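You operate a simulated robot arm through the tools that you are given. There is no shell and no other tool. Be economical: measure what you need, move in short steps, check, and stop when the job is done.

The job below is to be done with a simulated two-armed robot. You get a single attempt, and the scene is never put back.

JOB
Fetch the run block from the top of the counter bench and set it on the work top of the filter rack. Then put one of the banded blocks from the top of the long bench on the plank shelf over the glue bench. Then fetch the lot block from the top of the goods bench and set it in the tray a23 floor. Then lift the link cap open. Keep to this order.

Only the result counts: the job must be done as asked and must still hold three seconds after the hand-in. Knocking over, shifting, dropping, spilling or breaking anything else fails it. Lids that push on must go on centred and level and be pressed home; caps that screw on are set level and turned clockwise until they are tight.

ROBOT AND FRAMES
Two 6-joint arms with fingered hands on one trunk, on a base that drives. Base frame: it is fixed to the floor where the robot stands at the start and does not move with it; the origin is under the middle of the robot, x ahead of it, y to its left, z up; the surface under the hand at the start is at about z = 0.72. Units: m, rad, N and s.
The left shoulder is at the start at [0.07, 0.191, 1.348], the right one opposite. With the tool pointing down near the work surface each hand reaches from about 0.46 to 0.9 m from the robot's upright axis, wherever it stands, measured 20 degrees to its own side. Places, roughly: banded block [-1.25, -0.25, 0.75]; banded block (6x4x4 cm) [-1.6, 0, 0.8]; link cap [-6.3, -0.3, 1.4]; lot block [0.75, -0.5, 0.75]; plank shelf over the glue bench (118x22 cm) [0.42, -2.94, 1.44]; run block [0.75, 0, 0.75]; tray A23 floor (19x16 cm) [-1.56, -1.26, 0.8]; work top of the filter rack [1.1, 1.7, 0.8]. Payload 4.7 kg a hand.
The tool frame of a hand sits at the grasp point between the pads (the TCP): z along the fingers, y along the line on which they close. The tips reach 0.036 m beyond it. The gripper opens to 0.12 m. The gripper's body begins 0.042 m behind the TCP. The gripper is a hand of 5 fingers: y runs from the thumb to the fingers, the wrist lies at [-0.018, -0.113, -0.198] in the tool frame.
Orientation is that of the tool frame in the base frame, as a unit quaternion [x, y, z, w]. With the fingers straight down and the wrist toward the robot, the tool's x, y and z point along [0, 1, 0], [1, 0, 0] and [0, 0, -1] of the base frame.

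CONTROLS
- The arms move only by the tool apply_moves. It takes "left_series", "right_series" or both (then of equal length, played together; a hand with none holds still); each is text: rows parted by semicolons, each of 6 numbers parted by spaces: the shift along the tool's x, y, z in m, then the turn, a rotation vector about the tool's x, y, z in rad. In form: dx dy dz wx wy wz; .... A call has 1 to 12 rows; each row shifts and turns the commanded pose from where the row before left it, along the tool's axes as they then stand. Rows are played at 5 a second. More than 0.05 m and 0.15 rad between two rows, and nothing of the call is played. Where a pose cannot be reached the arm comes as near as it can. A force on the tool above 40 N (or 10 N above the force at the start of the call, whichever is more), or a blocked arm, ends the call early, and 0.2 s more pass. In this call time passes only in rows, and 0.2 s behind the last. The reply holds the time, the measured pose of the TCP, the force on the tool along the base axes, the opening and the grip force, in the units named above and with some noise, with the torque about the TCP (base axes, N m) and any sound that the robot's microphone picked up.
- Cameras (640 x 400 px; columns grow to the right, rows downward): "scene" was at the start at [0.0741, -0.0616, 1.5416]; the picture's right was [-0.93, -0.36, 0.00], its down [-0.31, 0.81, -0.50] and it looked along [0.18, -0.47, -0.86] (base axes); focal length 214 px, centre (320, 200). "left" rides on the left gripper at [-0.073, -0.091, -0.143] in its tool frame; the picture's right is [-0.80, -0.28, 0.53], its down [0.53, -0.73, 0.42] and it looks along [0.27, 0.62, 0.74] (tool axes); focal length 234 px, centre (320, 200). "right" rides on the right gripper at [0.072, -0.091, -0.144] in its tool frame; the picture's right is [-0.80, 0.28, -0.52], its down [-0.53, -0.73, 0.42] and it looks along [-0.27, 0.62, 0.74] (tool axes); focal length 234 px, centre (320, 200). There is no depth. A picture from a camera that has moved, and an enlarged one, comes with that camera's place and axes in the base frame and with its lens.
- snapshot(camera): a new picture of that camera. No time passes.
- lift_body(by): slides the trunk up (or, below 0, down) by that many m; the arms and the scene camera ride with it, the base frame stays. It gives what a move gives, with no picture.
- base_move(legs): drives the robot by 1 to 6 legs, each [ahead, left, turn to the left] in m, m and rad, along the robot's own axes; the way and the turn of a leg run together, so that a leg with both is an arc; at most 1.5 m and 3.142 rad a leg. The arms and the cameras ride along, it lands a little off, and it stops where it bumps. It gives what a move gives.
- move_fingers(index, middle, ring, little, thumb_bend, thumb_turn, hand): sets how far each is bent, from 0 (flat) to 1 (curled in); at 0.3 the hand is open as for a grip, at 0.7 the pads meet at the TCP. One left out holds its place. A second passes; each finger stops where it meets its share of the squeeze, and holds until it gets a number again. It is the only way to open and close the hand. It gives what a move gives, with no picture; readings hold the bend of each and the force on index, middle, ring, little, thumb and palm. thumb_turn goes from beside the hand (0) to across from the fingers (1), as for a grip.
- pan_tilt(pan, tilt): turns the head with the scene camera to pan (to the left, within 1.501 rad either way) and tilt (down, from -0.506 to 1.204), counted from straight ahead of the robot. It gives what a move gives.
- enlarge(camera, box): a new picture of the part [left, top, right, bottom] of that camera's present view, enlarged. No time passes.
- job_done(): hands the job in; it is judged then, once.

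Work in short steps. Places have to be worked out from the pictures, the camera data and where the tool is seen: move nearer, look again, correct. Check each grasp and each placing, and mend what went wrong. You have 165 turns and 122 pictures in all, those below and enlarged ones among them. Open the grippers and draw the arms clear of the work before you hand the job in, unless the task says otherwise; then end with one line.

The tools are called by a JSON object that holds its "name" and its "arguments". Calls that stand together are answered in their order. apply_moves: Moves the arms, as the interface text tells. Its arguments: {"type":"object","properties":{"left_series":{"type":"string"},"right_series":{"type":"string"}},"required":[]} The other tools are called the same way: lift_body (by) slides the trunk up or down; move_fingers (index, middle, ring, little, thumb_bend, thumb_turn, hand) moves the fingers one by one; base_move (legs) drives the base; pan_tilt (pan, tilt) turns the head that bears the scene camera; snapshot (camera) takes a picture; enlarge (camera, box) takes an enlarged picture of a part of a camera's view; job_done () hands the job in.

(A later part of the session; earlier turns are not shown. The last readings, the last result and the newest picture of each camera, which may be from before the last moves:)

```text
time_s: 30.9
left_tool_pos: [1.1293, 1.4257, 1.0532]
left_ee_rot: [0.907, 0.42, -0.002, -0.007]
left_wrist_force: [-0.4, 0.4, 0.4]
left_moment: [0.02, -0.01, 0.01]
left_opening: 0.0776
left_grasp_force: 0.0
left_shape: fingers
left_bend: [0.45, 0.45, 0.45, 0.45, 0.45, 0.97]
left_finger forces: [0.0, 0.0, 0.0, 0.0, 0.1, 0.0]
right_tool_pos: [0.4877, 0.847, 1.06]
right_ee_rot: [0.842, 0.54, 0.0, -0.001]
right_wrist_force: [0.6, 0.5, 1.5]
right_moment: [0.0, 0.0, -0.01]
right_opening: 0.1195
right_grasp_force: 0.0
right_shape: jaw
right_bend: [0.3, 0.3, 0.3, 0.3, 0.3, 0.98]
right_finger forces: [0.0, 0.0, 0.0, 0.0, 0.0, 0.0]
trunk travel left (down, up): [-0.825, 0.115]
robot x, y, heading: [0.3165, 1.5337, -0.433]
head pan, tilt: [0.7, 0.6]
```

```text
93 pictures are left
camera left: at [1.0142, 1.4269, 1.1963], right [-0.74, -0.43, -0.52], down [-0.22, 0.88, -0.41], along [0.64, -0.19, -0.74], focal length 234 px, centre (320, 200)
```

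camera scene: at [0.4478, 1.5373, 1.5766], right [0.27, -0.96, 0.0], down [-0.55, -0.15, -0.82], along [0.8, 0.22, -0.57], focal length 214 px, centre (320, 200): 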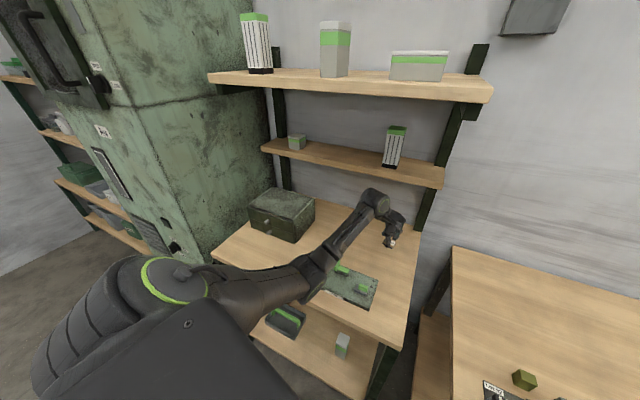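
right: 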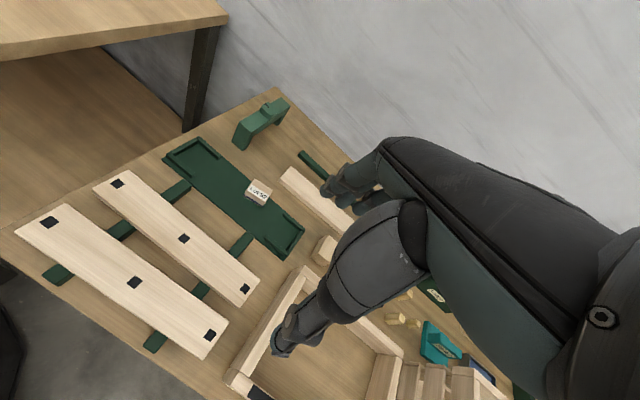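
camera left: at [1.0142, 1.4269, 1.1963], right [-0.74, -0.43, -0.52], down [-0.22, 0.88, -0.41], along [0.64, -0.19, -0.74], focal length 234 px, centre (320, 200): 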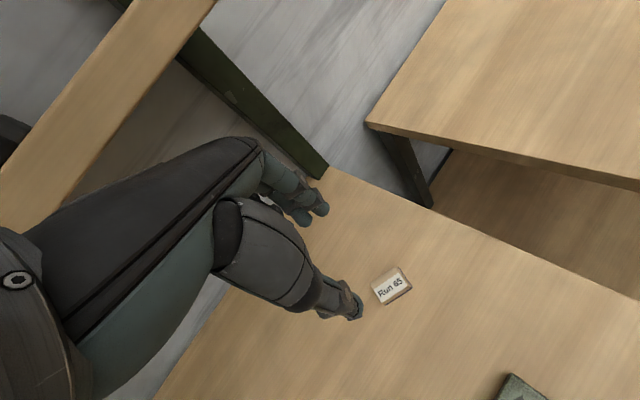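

Run block placed. I draw the hand back and drive away to a clear spot, turning toward -x to see the long bench.

{"name": "apply_moves", "arguments": {"left_series": "-0.036 -0.033 0 0 0 0;-0.036 -0.033 0 0 0 0;-0.036 -0.033 0 0 0 0;-0.036 -0.033 0 0 0 0;-0.036 -0.033 0 0 0 0"}}

{"name": "base_move", "arguments": {"legs": [[0, 0, 0.43], [-0.36, -0.2, 0], [0, -0.75, 0]]}}

{"name": "pan_tilt", "arguments": {"pan": 1.5, "tilt": 0.5}}

{"name": "snapshot", "arguments": {"camera": "scene"}}

```text
time_s: 32.0
left_tool_pos: [0.886, 1.3945, 1.055]
left_ee_rot: [0.907, 0.42, 0.0, -0.006]
left_wrist_force: [-0.3, 0.1, 0.8]
left_moment: [0.01, -0.05, -0.01]
left_opening: 0.0778
left_grasp_force: 0.0
left_shape: fingers
left_bend: [0.45, 0.45, 0.45, 0.45, 0.45, 0.98]
left_finger forces: [0.0, 0.1, 0.1, 0.0, 0.0, 0.0]
right_tool_pos: [0.4866, 0.8457, 1.0616]
right_ee_rot: [0.842, 0.539, 0.001, 0.0]
right_wrist_force: [-0.2, 0.6, -0.3]
right_moment: [0.01, -0.03, -0.03]
right_opening: 0.1195
right_grasp_force: 0.1
right_shape: jaw
right_bend: [0.3, 0.3, 0.3, 0.3, 0.3, 0.98]
right_finger forces: [0.0, 0.0, 0.1, 0.0, 0.0, 0.0]
trunk travel left (down, up): [-0.825, 0.115]
robot x, y, heading: [0.3173, 1.532, -0.431]
head pan, tilt: [0.7, 0.6]
```

```text
time_s: 39.5
left_tool_pos: [0.5307, 0.7101, 1.0526]
left_ee_rot: [0.796, 0.605, -0.003, -0.005]
left_wrist_force: [-0.4, -0.1, -0.3]
left_moment: [-0.03, -0.03, 0.02]
left_opening: 0.0777
left_grasp_force: 0.1
left_shape: fingers
left_bend: [0.45, 0.45, 0.45, 0.45, 0.45, 0.98]
left_finger forces: [0.0, 0.0, 0.0, 0.0, 0.0, 0.1]
right_tool_pos: [0.3955, 0.044, 1.0608]
right_ee_rot: [0.706, 0.708, 0.0, -0.001]
right_wrist_force: [0.2, 0.6, -0.5]
right_moment: [0.0, 0.01, 0.01]
right_opening: 0.1195
right_grasp_force: 0.1
right_shape: jaw
right_bend: [0.3, 0.3, 0.3, 0.3, 0.3, 0.98]
right_finger forces: [0.0, 0.0, 0.1, 0.1, 0.1, 0.0]
trunk travel left (down, up): [-0.825, 0.115]
robot x, y, heading: [-0.0438, 0.5903, 0.004]
head pan, tilt: [0.7, 0.6]
```

```text
time_s: 40.7
left_tool_pos: [0.5304, 0.7094, 1.054]
left_ee_rot: [0.796, 0.605, -0.002, -0.006]
left_wrist_force: [0.7, 0.8, 0.4]
left_moment: [-0.01, 0.02, 0.0]
left_opening: 0.0777
left_grasp_force: 0.1
left_shape: fingers
left_bend: [0.45, 0.45, 0.45, 0.45, 0.45, 0.98]
left_finger forces: [0.0, 0.0, 0.0, 0.0, 0.1, 0.0]
right_tool_pos: [0.3968, 0.0409, 1.0602]
right_ee_rot: [0.707, 0.708, 0.0, 0.0]
right_wrist_force: [-0.2, -0.8, 1.0]
right_moment: [-0.02, 0.01, 0.02]
right_opening: 0.1195
right_grasp_force: 0.1
right_shape: jaw
right_bend: [0.3, 0.3, 0.3, 0.3, 0.3, 0.98]
right_finger forces: [0.0, 0.0, 0.0, 0.0, 0.0, 0.0]
trunk travel left (down, up): [-0.825, 0.115]
robot x, y, heading: [-0.0429, 0.5989, 0.004]
head pan, tilt: [1.499, 0.499]
```

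```text
92 pictures are left
camera scene: at [0.0109, 0.6868, 1.5857], right [1.0, -0.07, 0.0], down [-0.03, -0.48, -0.88], along [0.06, 0.88, -0.48], focal length 214 px, centre (320, 200)
```

scene: 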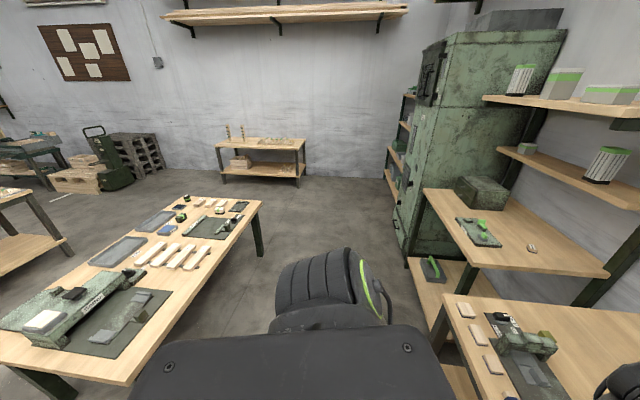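

I go back to around (−0.1, 0.1), turn round to face −x, and look.

{"name": "base_move", "arguments": {"legs": [[-0.05, -0.5, 0], [0, 0, 3.14]]}}

{"name": "pan_tilt", "arguments": {"pan": 0, "tilt": 0.5}}

{"name": "snapshot", "arguments": {"camera": "scene"}}

```text
time_s: 51.5
left_tool_pos: [-0.6686, -0.0482, 1.0533]
left_ee_rot: [-0.621, 0.784, -0.006, 0.002]
left_wrist_force: [0.4, -0.3, 0.3]
left_moment: [0.0, -0.01, 0.03]
left_opening: 0.0779
left_grasp_force: 0.1
left_shape: fingers
left_bend: [0.45, 0.45, 0.45, 0.45, 0.45, 0.98]
left_finger forces: [0.0, 0.0, 0.0, 0.0, 0.0, 0.0]
right_tool_pos: [-0.5617, 0.623, 1.0605]
right_ee_rot: [0.722, -0.692, 0.0, 0.001]
right_wrist_force: [0.5, -0.6, -0.2]
right_moment: [-0.02, -0.01, 0.03]
right_opening: 0.1197
right_grasp_force: 0.0
right_shape: jaw
right_bend: [0.3, 0.3, 0.3, 0.3, 0.3, 0.98]
right_finger forces: [0.0, 0.1, 0.1, 0.0, 0.0, 0.1]
trunk travel left (down, up): [-0.825, 0.115]
robot x, y, heading: [-0.0999, 0.0896, -3.098]
head pan, tilt: [1.499, 0.499]
```

```text
time_s: 53.1
left_tool_pos: [-0.6677, -0.0473, 1.0522]
left_ee_rot: [-0.621, 0.784, -0.006, 0.002]
left_wrist_force: [0.2, 0.0, 0.2]
left_moment: [0.0, 0.01, 0.0]
left_opening: 0.0779
left_grasp_force: 0.0
left_shape: fingers
left_bend: [0.45, 0.45, 0.45, 0.45, 0.45, 0.98]
left_finger forces: [0.0, 0.0, 0.1, 0.0, 0.0, 0.1]
right_tool_pos: [-0.562, 0.623, 1.0604]
right_ee_rot: [0.722, -0.692, 0.0, 0.0]
right_wrist_force: [0.3, -0.1, -0.1]
right_moment: [-0.01, -0.01, 0.0]
right_opening: 0.1196
right_grasp_force: 0.0
right_shape: jaw
right_bend: [0.3, 0.3, 0.3, 0.3, 0.3, 0.98]
right_finger forces: [0.0, 0.0, 0.0, 0.1, 0.0, 0.1]
trunk travel left (down, up): [-0.825, 0.115]
robot x, y, heading: [-0.1041, 0.0922, -3.096]
head pan, tilt: [0.0, 0.499]
```

```text
91 pictures are left
camera scene: at [-0.2386, 0.0851, 1.5857], right [-0.04, 1.0, 0.0], down [0.48, 0.02, -0.88], along [-0.88, -0.04, -0.48], focal length 214 px, centre (320, 200)
```

scene: 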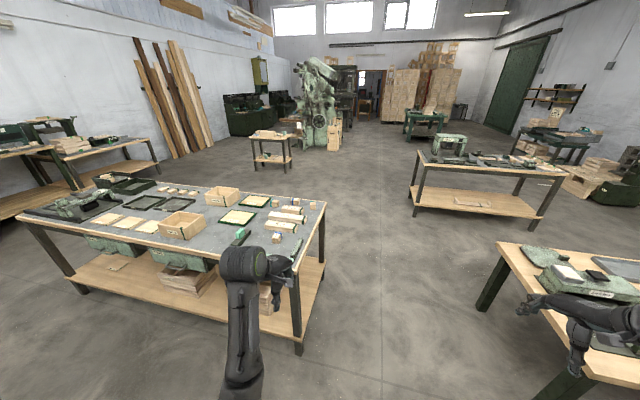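

The long bench with dark top is ahead-left. I enlarge its right end.

{"name": "enlarge", "arguments": {"camera": "scene", "box": [180, 170, 340, 290]}}

{"name": "enlarge", "arguments": {"camera": "scene", "box": [20, 160, 220, 285]}}

```text
3.33 times, centred on (260, 230) of scene
camera zoom: at [-0.2386, 0.0851, 1.5857], right [-0.04, 1.0, 0.0], down [0.48, 0.02, -0.88], along [-0.88, -0.04, -0.48], focal length 715 px, centre (520, 100)
```

zoom: 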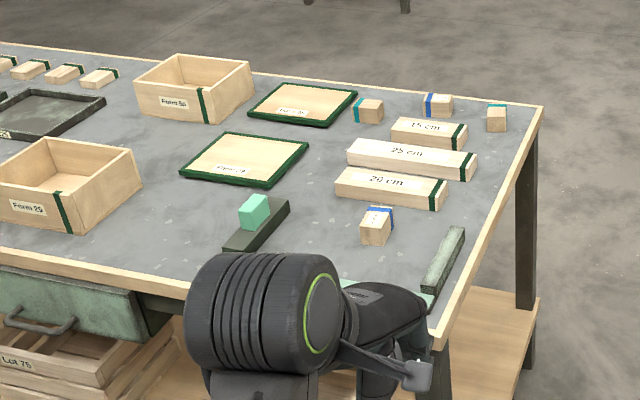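

```text
3.20 times, centred on (120, 222) of scene
camera zoom: at [-0.2386, 0.0851, 1.5857], right [-0.04, 1.0, 0.0], down [0.48, 0.02, -0.88], along [-0.88, -0.04, -0.48], focal length 686 px, centre (960, 128)
```

zoom: 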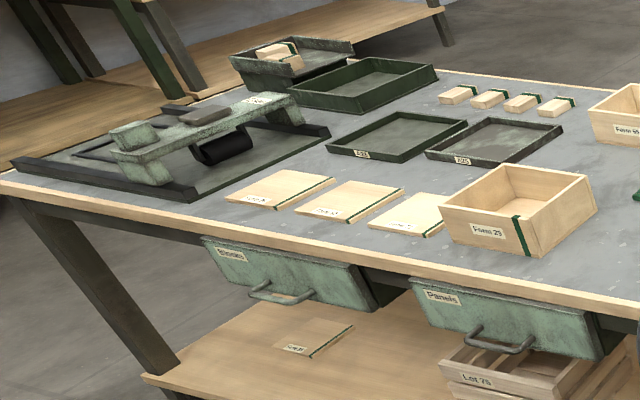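

The near blue‑banded block is at about (−1.19, −0.2). I drive so that it lies ahead-left of the robot in reach.

{"name": "base_move", "arguments": {"legs": [[0.4, 0.05, 0]]}}

{"name": "snapshot", "arguments": {"camera": "left"}}

{"name": "snapshot", "arguments": {"camera": "scene"}}

```text
time_s: 55.6
left_tool_pos: [-1.0645, -0.1133, 1.0532]
left_ee_rot: [-0.621, 0.784, -0.006, 0.002]
left_wrist_force: [0.3, 0.2, -0.4]
left_moment: [0.0, 0.0, 0.0]
left_opening: 0.0778
left_grasp_force: 0.1
left_shape: fingers
left_bend: [0.45, 0.45, 0.45, 0.45, 0.45, 0.98]
left_finger forces: [0.0, 0.0, 0.0, 0.0, 0.0, 0.0]
right_tool_pos: [-0.9576, 0.5576, 1.0605]
right_ee_rot: [0.722, -0.691, 0.001, 0.0]
right_wrist_force: [-0.4, 0.4, 0.3]
right_moment: [-0.02, 0.05, 0.01]
right_opening: 0.1195
right_grasp_force: 0.1
right_shape: jaw
right_bend: [0.3, 0.3, 0.3, 0.3, 0.3, 0.98]
right_finger forces: [0.0, 0.0, 0.0, 0.0, 0.1, 0.0]
trunk travel left (down, up): [-0.825, 0.115]
robot x, y, heading: [-0.493, 0.0195, -3.103]
head pan, tilt: [0.0, 0.499]
```

```text
88 pictures are left
camera left: at [-0.96, -0.0647, 1.1974], right [0.46, 0.72, -0.52], down [0.6, -0.69, -0.41], along [-0.66, -0.12, -0.74], focal length 234 px, centre (320, 200)
```

left: 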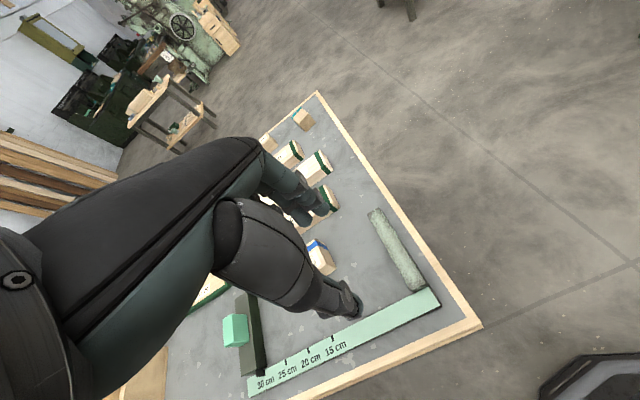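

```text
87 pictures are left
camera scene: at [-0.6332, 0.019, 1.5858], right [-0.04, 1.0, 0.0], down [0.48, 0.02, -0.88], along [-0.88, -0.04, -0.48], focal length 214 px, centre (320, 200)
```

scene: 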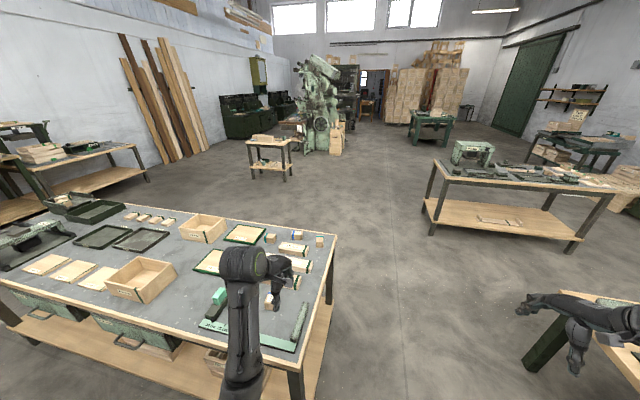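

Block at about (−1.19, −0.195). I move above it and look.

{"name": "apply_moves", "arguments": {"left_series": "0.035 0.034 0 0 0 0;0.035 0.034 0 0 0 0;0.035 0.034 0 0 0 0;0 0 0.03 0 0 0"}}

{"name": "enlarge", "arguments": {"camera": "left", "box": [200, 130, 520, 370]}}

```text
time_s: 56.6
left_tool_pos: [-1.1863, -0.1918, 1.0228]
left_ee_rot: [-0.621, 0.784, -0.006, 0.002]
left_wrist_force: [0.5, -0.1, 0.7]
left_moment: [0.0, 0.01, 0.01]
left_opening: 0.0778
left_grasp_force: 0.0
left_shape: fingers
left_bend: [0.45, 0.45, 0.45, 0.45, 0.45, 0.98]
left_finger forces: [0.1, 0.0, 0.1, 0.1, 0.0, 0.1]
right_tool_pos: [-0.9563, 0.5569, 1.0608]
right_ee_rot: [0.722, -0.692, 0.0, 0.0]
right_wrist_force: [-0.6, -0.1, 0.8]
right_moment: [-0.03, 0.0, -0.02]
right_opening: 0.1195
right_grasp_force: 0.0
right_shape: jaw
right_bend: [0.3, 0.3, 0.3, 0.3, 0.3, 0.98]
right_finger forces: [0.0, 0.0, 0.1, 0.0, 0.0, 0.0]
trunk travel left (down, up): [-0.825, 0.115]
robot x, y, heading: [-0.4948, 0.0213, -3.1]
head pan, tilt: [0.0, 0.499]
```

```text
1.67 times, centred on (360, 250) of left
camera zoom: at [-1.0834, -0.1418, 1.1668], right [0.46, 0.72, -0.52], down [0.6, -0.69, -0.41], along [-0.66, -0.12, -0.74], focal length 390 px, centre (253, 117)
```

zoom: 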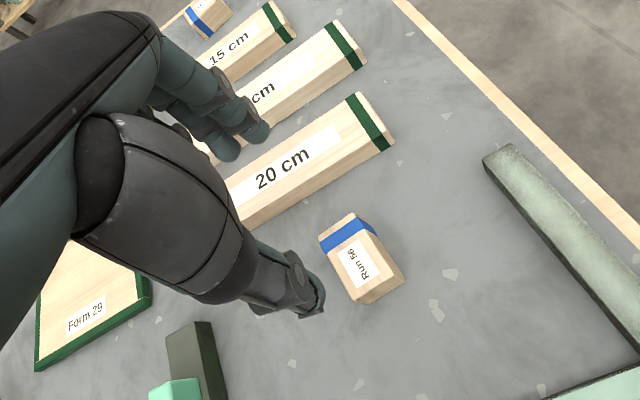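

Labelled "Run 56", it lies axis-aligned, ~6 cm along x and 4 cm wide, centre (−1.186, −0.195); the 20 cm bar is ~5 cm beyond. I will grip along its length: square the yaw, set the opening to ~0.086, and descend part way.

{"name": "move_fingers", "arguments": {"hand": "left", "index": 0.42, "middle": 0.42, "ring": 0.42, "little": 0.42, "thumb_bend": 0.42}}

{"name": "apply_moves", "arguments": {"left_series": "0 0 0.02 0 0 -0.115;0.003 0 0.04 0 0 -0.115;0 0 0.04 0 0 0"}}

{"name": "enlarge", "arguments": {"camera": "left", "box": [200, 130, 520, 370]}}

```text
time_s: 57.6
left_tool_pos: [-1.187, -0.1899, 1.0227]
left_ee_rot: [-0.621, 0.783, -0.005, 0.003]
left_wrist_force: [-0.2, -0.3, -0.8]
left_moment: [-0.01, -0.01, 0.0]
left_opening: 0.0864
left_grasp_force: 0.1
left_shape: fingers
left_bend: [0.42, 0.42, 0.42, 0.42, 0.42, 0.98]
left_finger forces: [0.1, 0.0, 0.1, 0.1, 0.1, 0.1]
right_tool_pos: [-0.9582, 0.557, 1.06]
right_ee_rot: [0.721, -0.693, 0.0, 0.0]
right_wrist_force: [1.0, -0.5, 0.0]
right_moment: [0.03, -0.02, 0.02]
right_opening: 0.1193
right_grasp_force: 0.1
right_shape: jaw
right_bend: [0.3, 0.3, 0.3, 0.3, 0.3, 0.98]
right_finger forces: [0.0, 0.0, 0.0, 0.0, 0.1, 0.0]
trunk travel left (down, up): [-0.825, 0.115]
robot x, y, heading: [-0.4908, 0.0239, -3.101]
head pan, tilt: [0.0, 0.499]
```

```text
time_s: 58.4
left_tool_pos: [-1.1853, -0.1953, 0.9241]
left_ee_rot: [-0.707, 0.708, -0.006, 0.002]
left_wrist_force: [-0.9, -0.1, 0.6]
left_moment: [0.0, -0.03, -0.01]
left_opening: 0.0865
left_grasp_force: 0.0
left_shape: fingers
left_bend: [0.42, 0.42, 0.42, 0.42, 0.42, 0.98]
left_finger forces: [0.0, 0.0, 0.0, 0.1, 0.1, 0.0]
right_tool_pos: [-0.9569, 0.5563, 1.061]
right_ee_rot: [0.722, -0.692, -0.001, 0.0]
right_wrist_force: [0.3, -0.5, 0.1]
right_moment: [0.03, 0.0, -0.03]
right_opening: 0.1198
right_grasp_force: 0.0
right_shape: jaw
right_bend: [0.3, 0.3, 0.3, 0.3, 0.3, 0.98]
right_finger forces: [0.1, 0.1, 0.0, 0.1, 0.0, 0.1]
trunk travel left (down, up): [-0.825, 0.115]
robot x, y, heading: [-0.4907, 0.0207, -3.101]
head pan, tilt: [0.0, 0.499]
```

```text
1.67 times, centred on (360, 250) of left
camera zoom: at [-1.0966, -0.1241, 1.0669], right [0.28, 0.8, -0.53], down [0.74, -0.53, -0.41], along [-0.61, -0.27, -0.74], focal length 390 px, centre (253, 117)
```

zoom: 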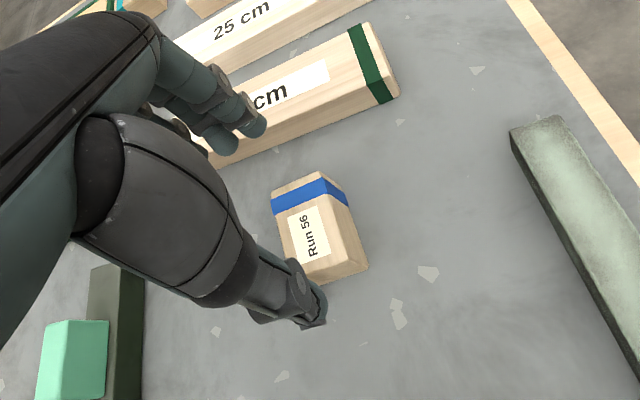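

Well centred. I descend to about 0.855 in small final steps.

{"name": "apply_moves", "arguments": {"left_series": "0 0 0.03 0 0 0;0 0 0.02 0 0 0;0 0 0.01 0 0 0;0 0 0.007 0 0 0"}}

{"name": "enlarge", "arguments": {"camera": "left", "box": [200, 130, 520, 370]}}

```text
time_s: 59.4
left_tool_pos: [-1.1855, -0.1978, 0.8547]
left_ee_rot: [0.707, -0.707, 0.006, -0.001]
left_wrist_force: [-0.2, 0.1, -0.1]
left_moment: [-0.03, 0.01, 0.0]
left_opening: 0.0867
left_grasp_force: 0.1
left_shape: fingers
left_bend: [0.42, 0.42, 0.42, 0.42, 0.42, 0.98]
left_finger forces: [0.0, 0.0, 0.1, 0.0, 0.0, 0.0]
right_tool_pos: [-0.9573, 0.5576, 1.0614]
right_ee_rot: [0.722, -0.691, 0.0, 0.001]
right_wrist_force: [-0.1, 0.3, -0.4]
right_moment: [0.03, 0.01, -0.01]
right_opening: 0.1199
right_grasp_force: 0.0
right_shape: jaw
right_bend: [0.3, 0.3, 0.3, 0.3, 0.3, 0.98]
right_finger forces: [0.1, 0.0, 0.0, 0.0, 0.1, 0.1]
trunk travel left (down, up): [-0.825, 0.115]
robot x, y, heading: [-0.4933, 0.0224, -3.104]
head pan, tilt: [0.0, 0.499]
```

```text
1.67 times, centred on (360, 250) of left
camera zoom: at [-1.0959, -0.1251, 0.999], right [0.29, 0.8, -0.53], down [0.74, -0.53, -0.41], along [-0.61, -0.27, -0.74], focal length 390 px, centre (253, 117)
```

zoom: 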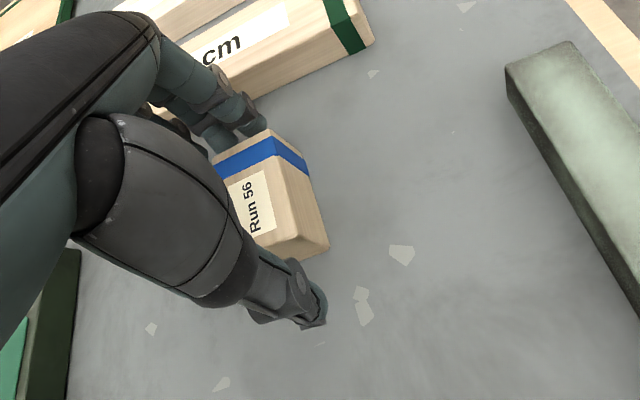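

Positioned around the block. I lower 6 mm more and close.

{"name": "apply_moves", "arguments": {"left_series": "0 0 0.006 0 0 0"}}

{"name": "move_fingers", "arguments": {"hand": "left", "index": 0.65, "middle": 0.65, "ring": 0.65, "thumb_bend": 0.65}}

{"name": "enlarge", "arguments": {"camera": "left", "box": [200, 130, 520, 370]}}

```text
time_s: 59.8
left_tool_pos: [-1.1862, -0.1968, 0.8498]
left_ee_rot: [-0.707, 0.708, -0.006, 0.002]
left_wrist_force: [-0.7, 1.0, 0.0]
left_moment: [0.01, -0.01, -0.02]
left_opening: 0.0868
left_grasp_force: 0.1
left_shape: fingers
left_bend: [0.42, 0.42, 0.42, 0.42, 0.42, 0.98]
left_finger forces: [0.0, 0.0, 0.1, 0.0, 0.0, 0.1]
right_tool_pos: [-0.9569, 0.5571, 1.0605]
right_ee_rot: [0.721, -0.693, 0.0, 0.0]
right_wrist_force: [-0.4, -0.3, -0.3]
right_moment: [-0.02, -0.02, 0.03]
right_opening: 0.1196
right_grasp_force: 0.0
right_shape: jaw
right_bend: [0.3, 0.3, 0.3, 0.3, 0.3, 0.98]
right_finger forces: [0.0, 0.1, 0.0, 0.0, 0.0, 0.0]
trunk travel left (down, up): [-0.825, 0.115]
robot x, y, heading: [-0.4895, 0.0241, -3.094]
head pan, tilt: [0.0, 0.499]
```

```text
time_s: 60.8
left_tool_pos: [-1.1861, -0.1966, 0.8492]
left_ee_rot: [-0.706, 0.708, -0.006, 0.002]
left_wrist_force: [-1.2, -0.8, 3.5]
left_moment: [-0.08, 0.08, -0.04]
left_opening: 0.0575
left_grasp_force: 16.3
left_shape: fingers
left_bend: [0.54, 0.56, 0.65, 0.42, 0.53, 0.96]
left_finger forces: [8.4, 8.3, 0.0, 0.1, 15.7, 0.0]
right_tool_pos: [-0.9568, 0.5577, 1.0606]
right_ee_rot: [0.722, -0.692, 0.0, 0.0]
right_wrist_force: [0.0, 0.6, -0.7]
right_moment: [-0.01, -0.03, 0.01]
right_opening: 0.1194
right_grasp_force: 0.0
right_shape: jaw
right_bend: [0.3, 0.3, 0.3, 0.3, 0.3, 0.98]
right_finger forces: [0.0, 0.0, 0.0, 0.0, 0.0, 0.0]
trunk travel left (down, up): [-0.825, 0.115]
robot x, y, heading: [-0.4959, 0.0209, -3.098]
head pan, tilt: [0.0, 0.499]
```

```text
1.67 times, centred on (360, 250) of left
camera zoom: at [-1.0959, -0.1246, 0.9935], right [0.29, 0.8, -0.53], down [0.74, -0.54, -0.41], along [-0.61, -0.27, -0.74], focal length 390 px, centre (253, 117)
```

zoom: 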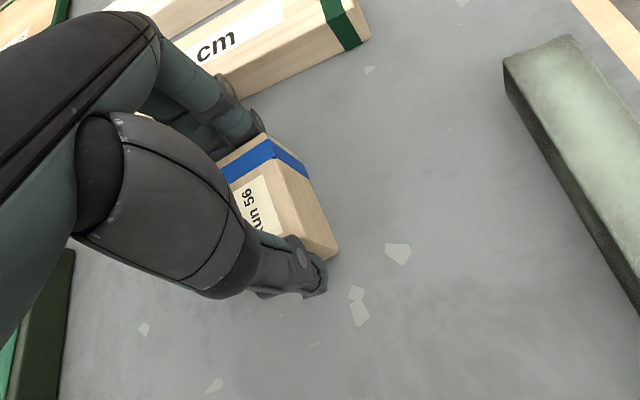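

Gripped at 16 N, opening 0.0575. I lift and check.

{"name": "apply_moves", "arguments": {"left_series": "0 0 -0.02 0 0 0;0 0 -0.03 0 0 0;0 0 -0.045 0 0 0;0 0 -0.045 0 0 0;0 0 -0.045 0 0 0;0 0 -0.03 0 0 0"}}

{"name": "snapshot", "arguments": {"camera": "left"}}

```text
time_s: 62.2
left_tool_pos: [-1.1875, -0.1968, 1.0623]
left_ee_rot: [-0.707, 0.707, -0.006, 0.003]
left_wrist_force: [0.6, -0.8, -0.6]
left_moment: [0.0, 0.0, 0.04]
left_opening: 0.0574
left_grasp_force: 15.9
left_shape: fingers
left_bend: [0.54, 0.56, 0.65, 0.42, 0.53, 0.96]
left_finger forces: [8.1, 7.5, 0.0, 0.0, 15.8, 0.0]
right_tool_pos: [-0.9582, 0.5574, 1.0623]
right_ee_rot: [0.722, -0.692, 0.0, 0.001]
right_wrist_force: [-0.1, 0.3, 0.3]
right_moment: [-0.01, 0.0, 0.0]
right_opening: 0.1197
right_grasp_force: 0.1
right_shape: jaw
right_bend: [0.3, 0.3, 0.3, 0.3, 0.3, 0.98]
right_finger forces: [0.0, 0.0, 0.1, 0.0, 0.1, 0.0]
trunk travel left (down, up): [-0.825, 0.115]
robot x, y, heading: [-0.494, 0.0247, -3.1]
head pan, tilt: [0.0, 0.499]
```

```text
82 pictures are left
camera left: at [-1.0981, -0.1243, 1.2053], right [0.29, 0.8, -0.53], down [0.74, -0.53, -0.41], along [-0.61, -0.27, -0.74], focal length 234 px, centre (320, 200)
```

left: 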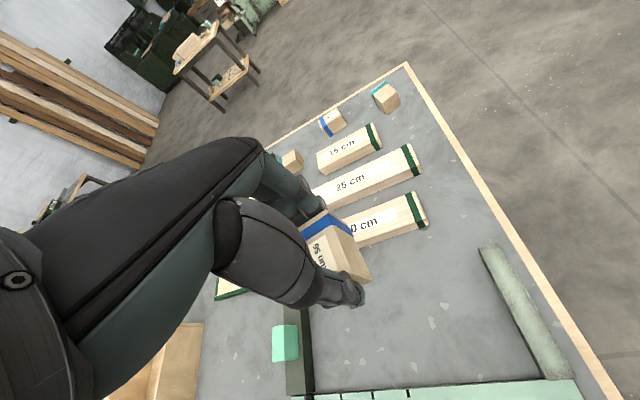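

Held. I draw the hand in, back off, turn to face −y and look toward the glue bench.

{"name": "apply_moves", "arguments": {"left_series": "0 -0.04 0 0 0 0;0 -0.04 0 0 0 0;0 -0.04 0 0 0 0"}}

{"name": "base_move", "arguments": {"legs": [[-0.15, 0, 0], [0, 0, 1.53]]}}

{"name": "pan_tilt", "arguments": {"pan": 0, "tilt": 0.3}}

{"name": "snapshot", "arguments": {"camera": "scene"}}

```text
time_s: 63.0
left_tool_pos: [-1.0729, -0.1967, 1.0555]
left_ee_rot: [0.707, -0.707, 0.005, -0.001]
left_wrist_force: [0.7, 0.9, 0.1]
left_moment: [0.0, -0.01, 0.0]
left_opening: 0.0575
left_grasp_force: 15.1
left_shape: fingers
left_bend: [0.54, 0.56, 0.65, 0.42, 0.53, 0.96]
left_finger forces: [8.1, 7.6, 0.0, 0.0, 15.8, 0.1]
left hand out of reach, approached as far as the arm can: row 3
right_tool_pos: [-0.9572, 0.5568, 1.0618]
right_ee_rot: [0.721, -0.693, 0.0, 0.0]
right_wrist_force: [-0.4, -0.3, 0.4]
right_moment: [0.01, 0.02, 0.02]
right_opening: 0.1197
right_grasp_force: 0.0
right_shape: jaw
right_bend: [0.3, 0.3, 0.3, 0.3, 0.3, 0.98]
right_finger forces: [0.1, 0.0, 0.1, 0.0, 0.1, 0.0]
trunk travel left (down, up): [-0.825, 0.115]
robot x, y, heading: [-0.4935, 0.0244, -3.102]
head pan, tilt: [0.0, 0.499]
```

```text
time_s: 68.3
left_tool_pos: [-0.1333, -0.5549, 1.0538]
left_ee_rot: [1.0, -0.006, 0.003, -0.005]
left_wrist_force: [0.4, 0.4, -0.2]
left_moment: [0.01, 0.01, 0.0]
left_opening: 0.0571
left_grasp_force: 15.1
left_shape: fingers
left_bend: [0.54, 0.56, 0.65, 0.42, 0.53, 0.96]
left_finger forces: [8.0, 7.1, 0.0, 0.1, 15.1, 0.1]
right_tool_pos: [-0.8865, -0.4297, 1.0608]
right_ee_rot: [1.0, 0.015, -0.001, 0.0]
right_wrist_force: [0.1, -0.9, 0.3]
right_moment: [-0.01, -0.02, 0.01]
right_opening: 0.1199
right_grasp_force: 0.0
right_shape: jaw
right_bend: [0.3, 0.3, 0.3, 0.3, 0.3, 0.98]
right_finger forces: [0.1, 0.0, 0.0, 0.0, 0.0, 0.0]
trunk travel left (down, up): [-0.825, 0.115]
robot x, y, heading: [-0.346, 0.0284, -1.541]
head pan, tilt: [0.0, 0.499]
```

```text
time_s: 69.0
left_tool_pos: [-0.1315, -0.5556, 1.0541]
left_ee_rot: [1.0, -0.006, 0.003, -0.005]
left_wrist_force: [-0.5, -0.9, -0.1]
left_moment: [0.02, 0.02, -0.01]
left_opening: 0.0571
left_grasp_force: 15.5
left_shape: fingers
left_bend: [0.54, 0.56, 0.65, 0.42, 0.53, 0.96]
left_finger forces: [8.0, 7.2, 0.0, 0.0, 15.1, 0.1]
right_tool_pos: [-0.8853, -0.4285, 1.0603]
right_ee_rot: [1.0, 0.014, 0.0, 0.0]
right_wrist_force: [0.8, 0.6, -0.7]
right_moment: [0.0, 0.01, 0.0]
right_opening: 0.1195
right_grasp_force: 0.0
right_shape: jaw
right_bend: [0.3, 0.3, 0.3, 0.3, 0.3, 0.98]
right_finger forces: [0.1, 0.0, 0.1, 0.0, 0.0, 0.0]
trunk travel left (down, up): [-0.825, 0.115]
robot x, y, heading: [-0.3481, 0.0314, -1.541]
head pan, tilt: [0.0, 0.3]
```

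```text
81 pictures are left
camera scene: at [-0.342, -0.1131, 1.604], right [-1.0, -0.03, 0.0], down [-0.01, 0.3, -0.95], along [0.03, -0.95, -0.3], focal length 214 px, centre (320, 200)
```

scene: 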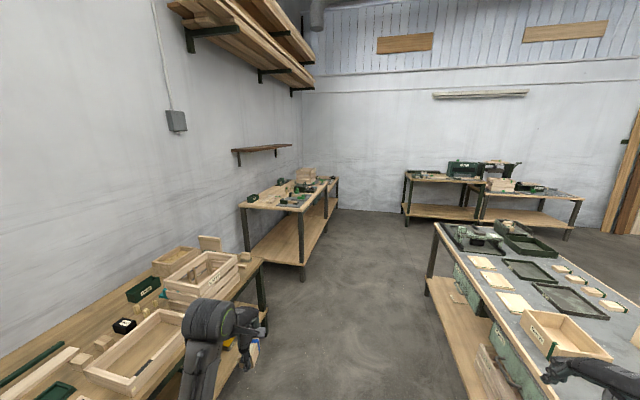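

The glue bench stands along the left (x+) wall; there's a ~1 m gap between it and the goods bench, so I can approach the plank shelf's near end from there. I drive down the aisle, then look.

{"name": "base_move", "arguments": {"legs": [[1.2, 0, 0], [0.45, 0.02, 0]]}}

{"name": "pan_tilt", "arguments": {"pan": 0.6, "tilt": 0.3}}

{"name": "snapshot", "arguments": {"camera": "scene"}}

```text
time_s: 77.4
left_tool_pos: [-0.1069, -2.189, 1.0546]
left_ee_rot: [1.0, -0.021, 0.002, -0.003]
left_wrist_force: [1.5, -0.3, -0.5]
left_moment: [-0.02, 0.0, -0.01]
left_opening: 0.057
left_grasp_force: 15.0
left_shape: fingers
left_bend: [0.54, 0.56, 0.65, 0.42, 0.53, 0.96]
left_finger forces: [8.0, 7.2, 0.1, 0.0, 15.2, 0.0]
right_tool_pos: [-0.8558, -2.0448, 1.0607]
right_ee_rot: [1.0, 0.002, 0.0, 0.0]
right_wrist_force: [-0.5, -0.3, 0.5]
right_moment: [0.01, 0.01, -0.02]
right_opening: 0.1196
right_grasp_force: 0.1
right_shape: jaw
right_bend: [0.3, 0.3, 0.3, 0.3, 0.3, 0.98]
right_finger forces: [0.1, 0.0, 0.0, 0.0, 0.0, 0.0]
trunk travel left (down, up): [-0.825, 0.115]
robot x, y, heading: [-0.304, -1.6015, -1.574]
head pan, tilt: [0.0, 0.3]
```

```text
time_s: 78.4
left_tool_pos: [-0.1063, -2.1889, 1.0547]
left_ee_rot: [1.0, -0.02, 0.003, -0.005]
left_wrist_force: [0.9, 0.0, -1.0]
left_moment: [-0.02, -0.05, -0.02]
left_opening: 0.0572
left_grasp_force: 15.0
left_shape: fingers
left_bend: [0.54, 0.56, 0.65, 0.42, 0.53, 0.96]
left_finger forces: [7.9, 7.1, 0.0, 0.1, 15.2, 0.1]
right_tool_pos: [-0.8565, -2.0433, 1.0603]
right_ee_rot: [1.0, 0.0, -0.001, -0.001]
right_wrist_force: [-0.2, 0.2, 0.2]
right_moment: [0.01, -0.01, 0.02]
right_opening: 0.1195
right_grasp_force: 0.1
right_shape: jaw
right_bend: [0.3, 0.3, 0.3, 0.3, 0.3, 0.98]
right_finger forces: [0.0, 0.0, 0.0, 0.0, 0.1, 0.0]
trunk travel left (down, up): [-0.825, 0.115]
robot x, y, heading: [-0.3045, -1.6009, -1.569]
head pan, tilt: [0.6, 0.3]
```

```text
80 pictures are left
camera scene: at [-0.2516, -1.7258, 1.6041], right [-0.82, -0.57, 0.0], down [-0.17, 0.24, -0.96], along [0.54, -0.79, -0.3], focal length 214 px, centre (320, 200)
```

scene: 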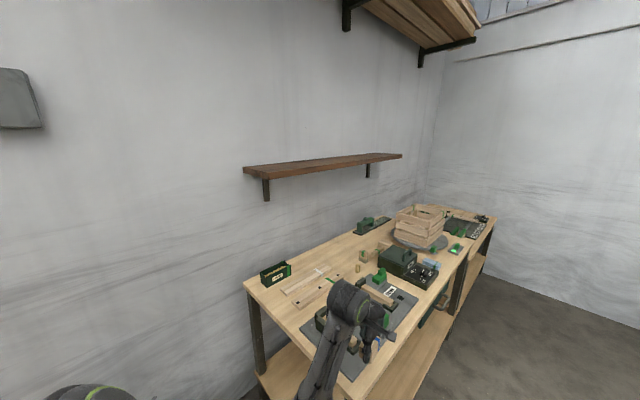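

The shelf is empty; I target about (0.50, −2.495), near its near end. First I raise trunk and hand well above shelf height.

{"name": "lift_body", "arguments": {"by": 0.11}}

{"name": "apply_moves", "arguments": {"left_series": "0 0 -0.05 0 0 0;0 0 -0.05 0 0 0;0 0 -0.05 0 0 0;0 0 -0.05 0 0 0;0 0 -0.05 0 0 0;0 0 -0.05 0 0 0;0 0 -0.05 0 0 0;0 0 -0.05 0 0 0;0 0 -0.05 0 0 0"}}

```text
time_s: 79.8
left_tool_pos: [-0.1075, -2.1908, 1.1637]
left_ee_rot: [1.0, -0.021, 0.003, -0.005]
left_wrist_force: [0.3, -0.2, -0.8]
left_moment: [-0.02, 0.0, 0.01]
left_opening: 0.0574
left_grasp_force: 14.8
left_shape: fingers
left_bend: [0.54, 0.56, 0.65, 0.42, 0.53, 0.96]
left_finger forces: [8.0, 7.2, 0.1, 0.0, 15.2, 0.0]
right_tool_pos: [-0.8551, -2.044, 1.1711]
right_ee_rot: [1.0, 0.002, -0.001, 0.0]
right_wrist_force: [-0.7, -0.9, -0.4]
right_moment: [-0.03, -0.01, 0.0]
right_opening: 0.1195
right_grasp_force: 0.0
right_shape: jaw
right_bend: [0.3, 0.3, 0.3, 0.3, 0.3, 0.98]
right_finger forces: [0.1, 0.0, 0.0, 0.0, 0.1, 0.1]
trunk travel left (down, up): [-0.935, 0.005]
robot x, y, heading: [-0.3048, -1.6057, -1.57]
head pan, tilt: [0.6, 0.3]
```

```text
time_s: 81.8
left_tool_pos: [-0.0752, -2.3873, 1.4548]
left_ee_rot: [1.0, -0.02, 0.001, -0.003]
left_wrist_force: [0.8, 0.4, -0.6]
left_moment: [0.02, -0.04, 0.03]
left_opening: 0.057
left_grasp_force: 15.2
left_shape: fingers
left_bend: [0.54, 0.56, 0.65, 0.42, 0.53, 0.96]
left_finger forces: [7.9, 7.1, 0.1, 0.0, 15.1, 0.2]
left hand out of reach, approached as far as the arm can: row 1, 2, 3, 4, 5, 6, 7, 8, 9
right_tool_pos: [-0.8567, -2.0432, 1.1697]
right_ee_rot: [1.0, 0.002, 0.0, 0.001]
right_wrist_force: [0.6, 0.8, -0.8]
right_moment: [0.0, -0.01, -0.01]
right_opening: 0.1198
right_grasp_force: 0.0
right_shape: jaw
right_bend: [0.3, 0.3, 0.3, 0.3, 0.3, 0.98]
right_finger forces: [0.0, 0.0, 0.0, 0.0, 0.0, 0.1]
trunk travel left (down, up): [-0.935, 0.005]
robot x, y, heading: [-0.3049, -1.5981, -1.571]
head pan, tilt: [0.6, 0.3]
```

With the tool straight down the arm can't get that high so close in; I test further out: forward with z about 1.54.

{"name": "apply_moves", "arguments": {"left_series": "0 0.045 0.015 0 0 0;0 0.045 0.015 0 0 0;0 0.045 0.015 0 0 0;0 0.045 0.015 0 0 0;0 0.04 0.015 0 0 0"}}

{"name": "snapshot", "arguments": {"camera": "left"}}

```text
time_s: 83.0
left_tool_pos: [-0.0755, -2.5555, 1.382]
left_ee_rot: [1.0, -0.02, 0.002, -0.003]
left_wrist_force: [0.2, -0.3, 0.2]
left_moment: [0.04, 0.01, -0.02]
left_opening: 0.0568
left_grasp_force: 14.9
left_shape: fingers
left_bend: [0.54, 0.56, 0.65, 0.42, 0.53, 0.96]
left_finger forces: [8.0, 7.0, 0.1, 0.0, 15.0, 0.0]
left hand out of reach, approached as far as the arm can: row 4, 5
right_tool_pos: [-0.8553, -2.0455, 1.1705]
right_ee_rot: [1.0, 0.0, 0.0, -0.001]
right_wrist_force: [1.2, -0.8, -0.1]
right_moment: [0.06, 0.02, 0.03]
right_opening: 0.1198
right_grasp_force: 0.1
right_shape: jaw
right_bend: [0.3, 0.3, 0.3, 0.3, 0.3, 0.98]
right_finger forces: [0.0, 0.1, 0.0, 0.0, 0.1, 0.0]
trunk travel left (down, up): [-0.935, 0.005]
robot x, y, heading: [-0.3078, -1.6007, -1.568]
head pan, tilt: [0.6, 0.3]
```

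```text
79 pictures are left
camera left: at [-0.1461, -2.4627, 1.5254], right [-0.79, 0.32, -0.53], down [0.56, 0.71, -0.42], along [0.24, -0.63, -0.74], focal length 234 px, centre (320, 200)
```

left: 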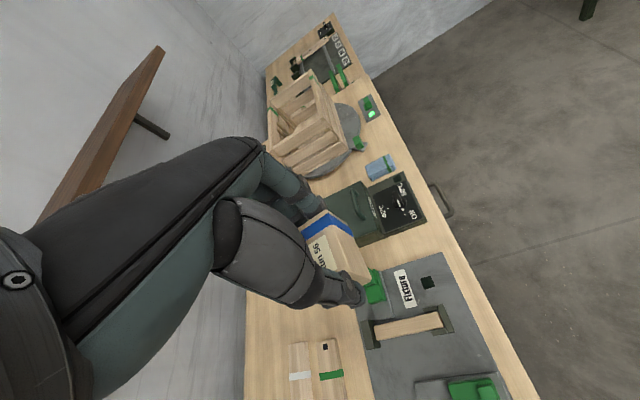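

The reachable window at height seems to be around 0.87 m ahead. I test z≈1.55 there.

{"name": "apply_moves", "arguments": {"left_series": "0 -0.022 -0.042 0 0 0;0 -0.022 -0.042 0 0 0;0 -0.022 -0.042 0 0 0;0 -0.02 -0.042 0 0 0"}}

```text
time_s: 84.0
left_tool_pos: [-0.0753, -2.4649, 1.5513]
left_ee_rot: [1.0, -0.021, 0.003, -0.004]
left_wrist_force: [1.5, 0.1, -1.0]
left_moment: [-0.02, 0.01, -0.01]
left_opening: 0.0566
left_grasp_force: 14.3
left_shape: fingers
left_bend: [0.55, 0.56, 0.65, 0.42, 0.53, 0.96]
left_finger forces: [7.8, 6.8, 0.0, 0.0, 14.7, 0.0]
right_tool_pos: [-0.8554, -2.0435, 1.1711]
right_ee_rot: [1.0, 0.001, -0.001, 0.001]
right_wrist_force: [-0.8, 0.8, 0.2]
right_moment: [-0.02, 0.01, -0.01]
right_opening: 0.1197
right_grasp_force: 0.1
right_shape: jaw
right_bend: [0.3, 0.3, 0.3, 0.3, 0.3, 0.98]
right_finger forces: [0.1, 0.0, 0.0, 0.0, 0.0, 0.0]
trunk travel left (down, up): [-0.935, 0.005]
robot x, y, heading: [-0.3036, -1.6013, -1.566]
head pan, tilt: [0.6, 0.3]
```

Reached z 1.551 at 0.864 m ahead. I drive sideways part way (left 0.3 m) with the hand up, then verify the clearance.

{"name": "base_move", "arguments": {"legs": [[0.05, 0.3, 0]]}}

{"name": "snapshot", "arguments": {"camera": "left"}}

{"name": "snapshot", "arguments": {"camera": "scene"}}

```text
time_s: 85.5
left_tool_pos: [0.0622, -2.52, 1.5602]
left_ee_rot: [0.999, -0.04, 0.002, 0.002]
left_wrist_force: [-0.1, 1.8, 0.6]
left_moment: [-0.16, 0.04, 0.02]
left_opening: 0.0565
left_grasp_force: 14.8
left_shape: fingers
left_bend: [0.55, 0.57, 0.65, 0.42, 0.53, 0.96]
left_finger forces: [7.9, 6.8, 0.1, 0.0, 14.7, 0.0]
right_tool_pos: [-0.7013, -2.0694, 1.1763]
right_ee_rot: [1.0, -0.019, 0.001, 0.005]
right_wrist_force: [0.3, 1.4, 1.3]
right_moment: [-0.14, 0.03, -0.02]
right_opening: 0.12
right_grasp_force: 0.1
right_shape: jaw
right_bend: [0.3, 0.3, 0.3, 0.3, 0.3, 0.98]
right_finger forces: [0.1, 0.1, 0.0, 0.1, 0.1, 0.0]
trunk travel left (down, up): [-0.935, 0.005]
robot x, y, heading: [-0.1284, -1.6622, -1.612]
head pan, tilt: [0.6, 0.3]
stopped in leg 1: the robot was blocked; the commanded pose is now the measured one
```

```text
78 pictures are left
camera left: at [-0.0036, -2.4237, 1.7037], right [-0.78, 0.34, -0.53], down [0.59, 0.69, -0.42], along [0.22, -0.64, -0.73], focal length 234 px, centre (320, 200)
```

left: 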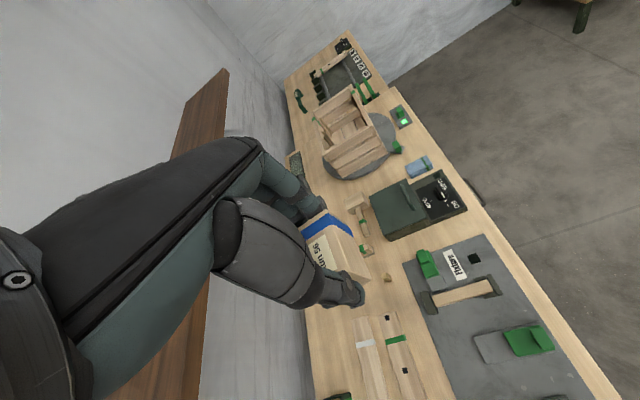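

```text
77 pictures are left
camera scene: at [-0.0843, -1.7712, 1.7156], right [-0.85, -0.53, 0.01], down [-0.16, 0.24, -0.96], along [0.51, -0.81, -0.29], focal length 214 px, centre (320, 200)
```

scene: 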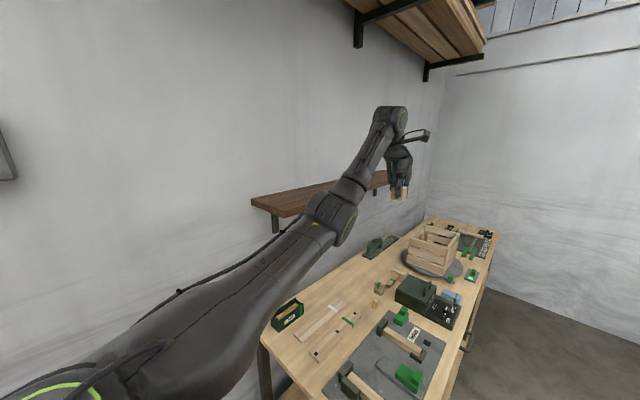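

The base was blocked. I look down at the floor to the left and around to find the obstacle.

{"name": "pan_tilt", "arguments": {"pan": 1.4, "tilt": 0.9}}

{"name": "snapshot", "arguments": {"camera": "scene"}}

{"name": "pan_tilt", "arguments": {"pan": 0.2, "tilt": 1.1}}

{"name": "snapshot", "arguments": {"camera": "scene"}}

```text
time_s: 86.7
left_tool_pos: [0.0611, -2.5375, 1.55]
left_ee_rot: [0.999, -0.039, 0.004, -0.005]
left_wrist_force: [0.4, -0.1, -0.4]
left_moment: [0.03, -0.02, 0.01]
left_opening: 0.0565
left_grasp_force: 14.6
left_shape: fingers
left_bend: [0.55, 0.57, 0.65, 0.42, 0.53, 0.96]
left_finger forces: [7.9, 6.8, 0.1, 0.1, 14.7, 0.0]
right_tool_pos: [-0.7031, -2.0829, 1.169]
right_ee_rot: [1.0, -0.019, 0.001, 0.001]
right_wrist_force: [-0.3, -0.2, -0.9]
right_moment: [0.02, 0.03, 0.03]
right_opening: 0.1199
right_grasp_force: 0.1
right_shape: jaw
right_bend: [0.3, 0.3, 0.3, 0.3, 0.3, 0.98]
right_finger forces: [0.0, 0.0, 0.1, 0.0, 0.0, 0.0]
trunk travel left (down, up): [-0.935, 0.005]
robot x, y, heading: [-0.1306, -1.6592, -1.611]
head pan, tilt: [1.4, 0.901]
```

```text
76 pictures are left
camera scene: at [-0.062, -1.7277, 1.6618], right [-0.21, -0.98, 0.0], down [-0.77, 0.16, -0.62], along [0.61, -0.13, -0.78], focal length 214 px, centre (320, 200)
```

scene: 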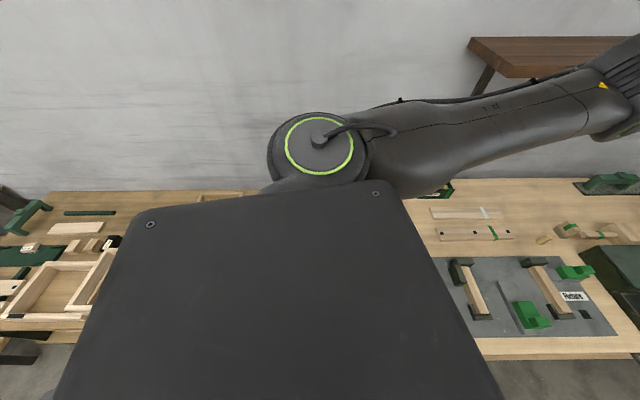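

```text
time_s: 88.1
left_tool_pos: [0.0638, -2.5364, 1.5529]
left_ee_rot: [0.999, -0.039, 0.002, -0.004]
left_wrist_force: [0.3, -1.1, -1.4]
left_moment: [-0.03, 0.01, -0.03]
left_opening: 0.0567
left_grasp_force: 14.4
left_shape: fingers
left_bend: [0.55, 0.57, 0.65, 0.42, 0.53, 0.96]
left_finger forces: [7.8, 6.8, 0.1, 0.1, 14.7, 0.0]
right_tool_pos: [-0.7014, -2.0828, 1.1706]
right_ee_rot: [1.0, -0.018, 0.0, -0.001]
right_wrist_force: [-0.1, -0.5, 0.9]
right_moment: [-0.01, -0.01, -0.03]
right_opening: 0.1197
right_grasp_force: 0.2
right_shape: jaw
right_bend: [0.3, 0.3, 0.3, 0.3, 0.3, 0.98]
right_finger forces: [0.1, 0.0, 0.1, 0.0, 0.0, 0.0]
trunk travel left (down, up): [-0.935, 0.005]
robot x, y, heading: [-0.1331, -1.6626, -1.612]
head pan, tilt: [0.201, 1.1]
```

```text
75 pictures are left
camera scene: at [-0.1241, -1.7724, 1.648], right [-0.99, -0.16, 0.0], down [-0.15, 0.88, -0.45], along [0.07, -0.45, -0.89], focal length 214 px, centre (320, 200)
```

scene: 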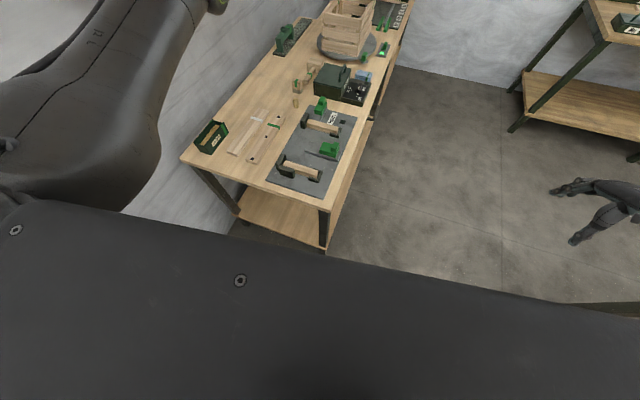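

Shelf near-end corners confirmed at (0.445,−2.34)/(0.66,−2.385). The base likely touched the goods bench end, so I'll stay at the gap mouth: ease ahead 8 cm, then swing the raised hand over the shelf end by turning left.

{"name": "base_move", "arguments": {"legs": [[0.08, 0.0, 0]]}}

{"name": "base_move", "arguments": {"legs": [[0, 0, 0.3]]}}

{"name": "pan_tilt", "arguments": {"pan": 0.2, "tilt": 0.4}}

{"name": "snapshot", "arguments": {"camera": "scene"}}

```text
time_s: 89.1
left_tool_pos: [0.0598, -2.6046, 1.5581]
left_ee_rot: [0.999, -0.039, 0.002, -0.001]
left_wrist_force: [0.2, 1.7, 0.6]
left_moment: [-0.09, -0.03, 0.03]
left_opening: 0.0564
left_grasp_force: 14.5
left_shape: fingers
left_bend: [0.55, 0.57, 0.65, 0.42, 0.53, 0.96]
left_finger forces: [7.8, 6.7, 0.1, 0.0, 14.7, 0.1]
right_tool_pos: [-0.7028, -2.152, 1.1746]
right_ee_rot: [1.0, -0.018, -0.001, 0.003]
right_wrist_force: [0.6, 0.9, 0.3]
right_moment: [-0.11, 0.0, -0.03]
right_opening: 0.1197
right_grasp_force: 0.1
right_shape: jaw
right_bend: [0.3, 0.3, 0.3, 0.3, 0.3, 0.98]
right_finger forces: [0.1, 0.0, 0.0, 0.0, 0.1, 0.0]
trunk travel left (down, up): [-0.935, 0.005]
robot x, y, heading: [-0.1387, -1.7382, -1.609]
head pan, tilt: [0.201, 1.1]
```

```text
time_s: 90.5
left_tool_pos: [0.3029, -2.5209, 1.5525]
left_ee_rot: [0.994, 0.107, 0.002, -0.004]
left_wrist_force: [0.2, 0.5, -0.4]
left_moment: [0.0, 0.0, 0.06]
left_opening: 0.0565
left_grasp_force: 14.5
left_shape: fingers
left_bend: [0.55, 0.57, 0.65, 0.42, 0.53, 0.96]
left_finger forces: [7.7, 6.7, 0.0, 0.0, 14.5, 0.1]
right_tool_pos: [-0.5585, -2.3074, 1.1704]
right_ee_rot: [0.992, 0.128, 0.001, 0.0]
right_wrist_force: [0.0, 0.3, -0.9]
right_moment: [0.0, -0.01, -0.01]
right_opening: 0.1198
right_grasp_force: 0.0
right_shape: jaw
right_bend: [0.3, 0.3, 0.3, 0.3, 0.3, 0.98]
right_finger forces: [0.1, 0.0, 0.2, 0.1, 0.1, 0.0]
trunk travel left (down, up): [-0.935, 0.005]
robot x, y, heading: [-0.1376, -1.7352, -1.315]
head pan, tilt: [0.201, 1.1]
```

```text
time_s: 91.6
left_tool_pos: [0.3034, -2.5222, 1.552]
left_ee_rot: [0.994, 0.107, 0.002, -0.004]
left_wrist_force: [0.2, 0.2, 0.3]
left_moment: [0.02, 0.0, 0.02]
left_opening: 0.0562
left_grasp_force: 14.6
left_shape: fingers
left_bend: [0.55, 0.57, 0.65, 0.42, 0.53, 0.96]
left_finger forces: [7.8, 6.6, 0.0, 0.0, 14.4, 0.0]
right_tool_pos: [-0.559, -2.3081, 1.1698]
right_ee_rot: [0.992, 0.128, 0.0, 0.0]
right_wrist_force: [-0.3, -0.3, -0.2]
right_moment: [-0.01, 0.03, 0.03]
right_opening: 0.1197
right_grasp_force: 0.2
right_shape: jaw
right_bend: [0.3, 0.3, 0.3, 0.3, 0.3, 0.98]
right_finger forces: [0.0, 0.1, 0.0, 0.0, 0.1, 0.0]
trunk travel left (down, up): [-0.935, 0.005]
robot x, y, heading: [-0.1368, -1.7405, -1.319]
head pan, tilt: [0.201, 0.4]
```

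```text
74 pictures are left
camera scene: at [-0.0823, -1.8707, 1.7047], right [-0.9, -0.44, 0.0], down [-0.17, 0.35, -0.92], along [0.41, -0.83, -0.39], focal length 214 px, centre (320, 200)
```

scene: 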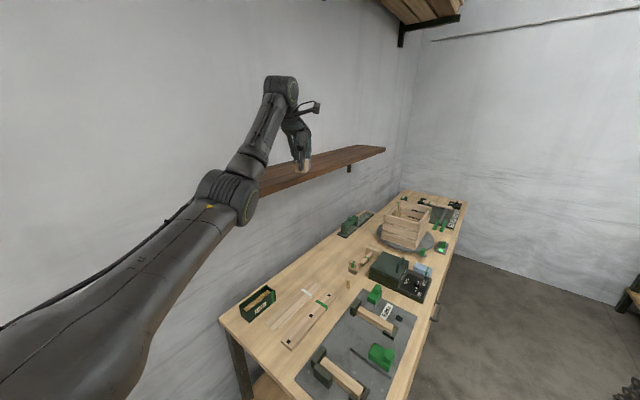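

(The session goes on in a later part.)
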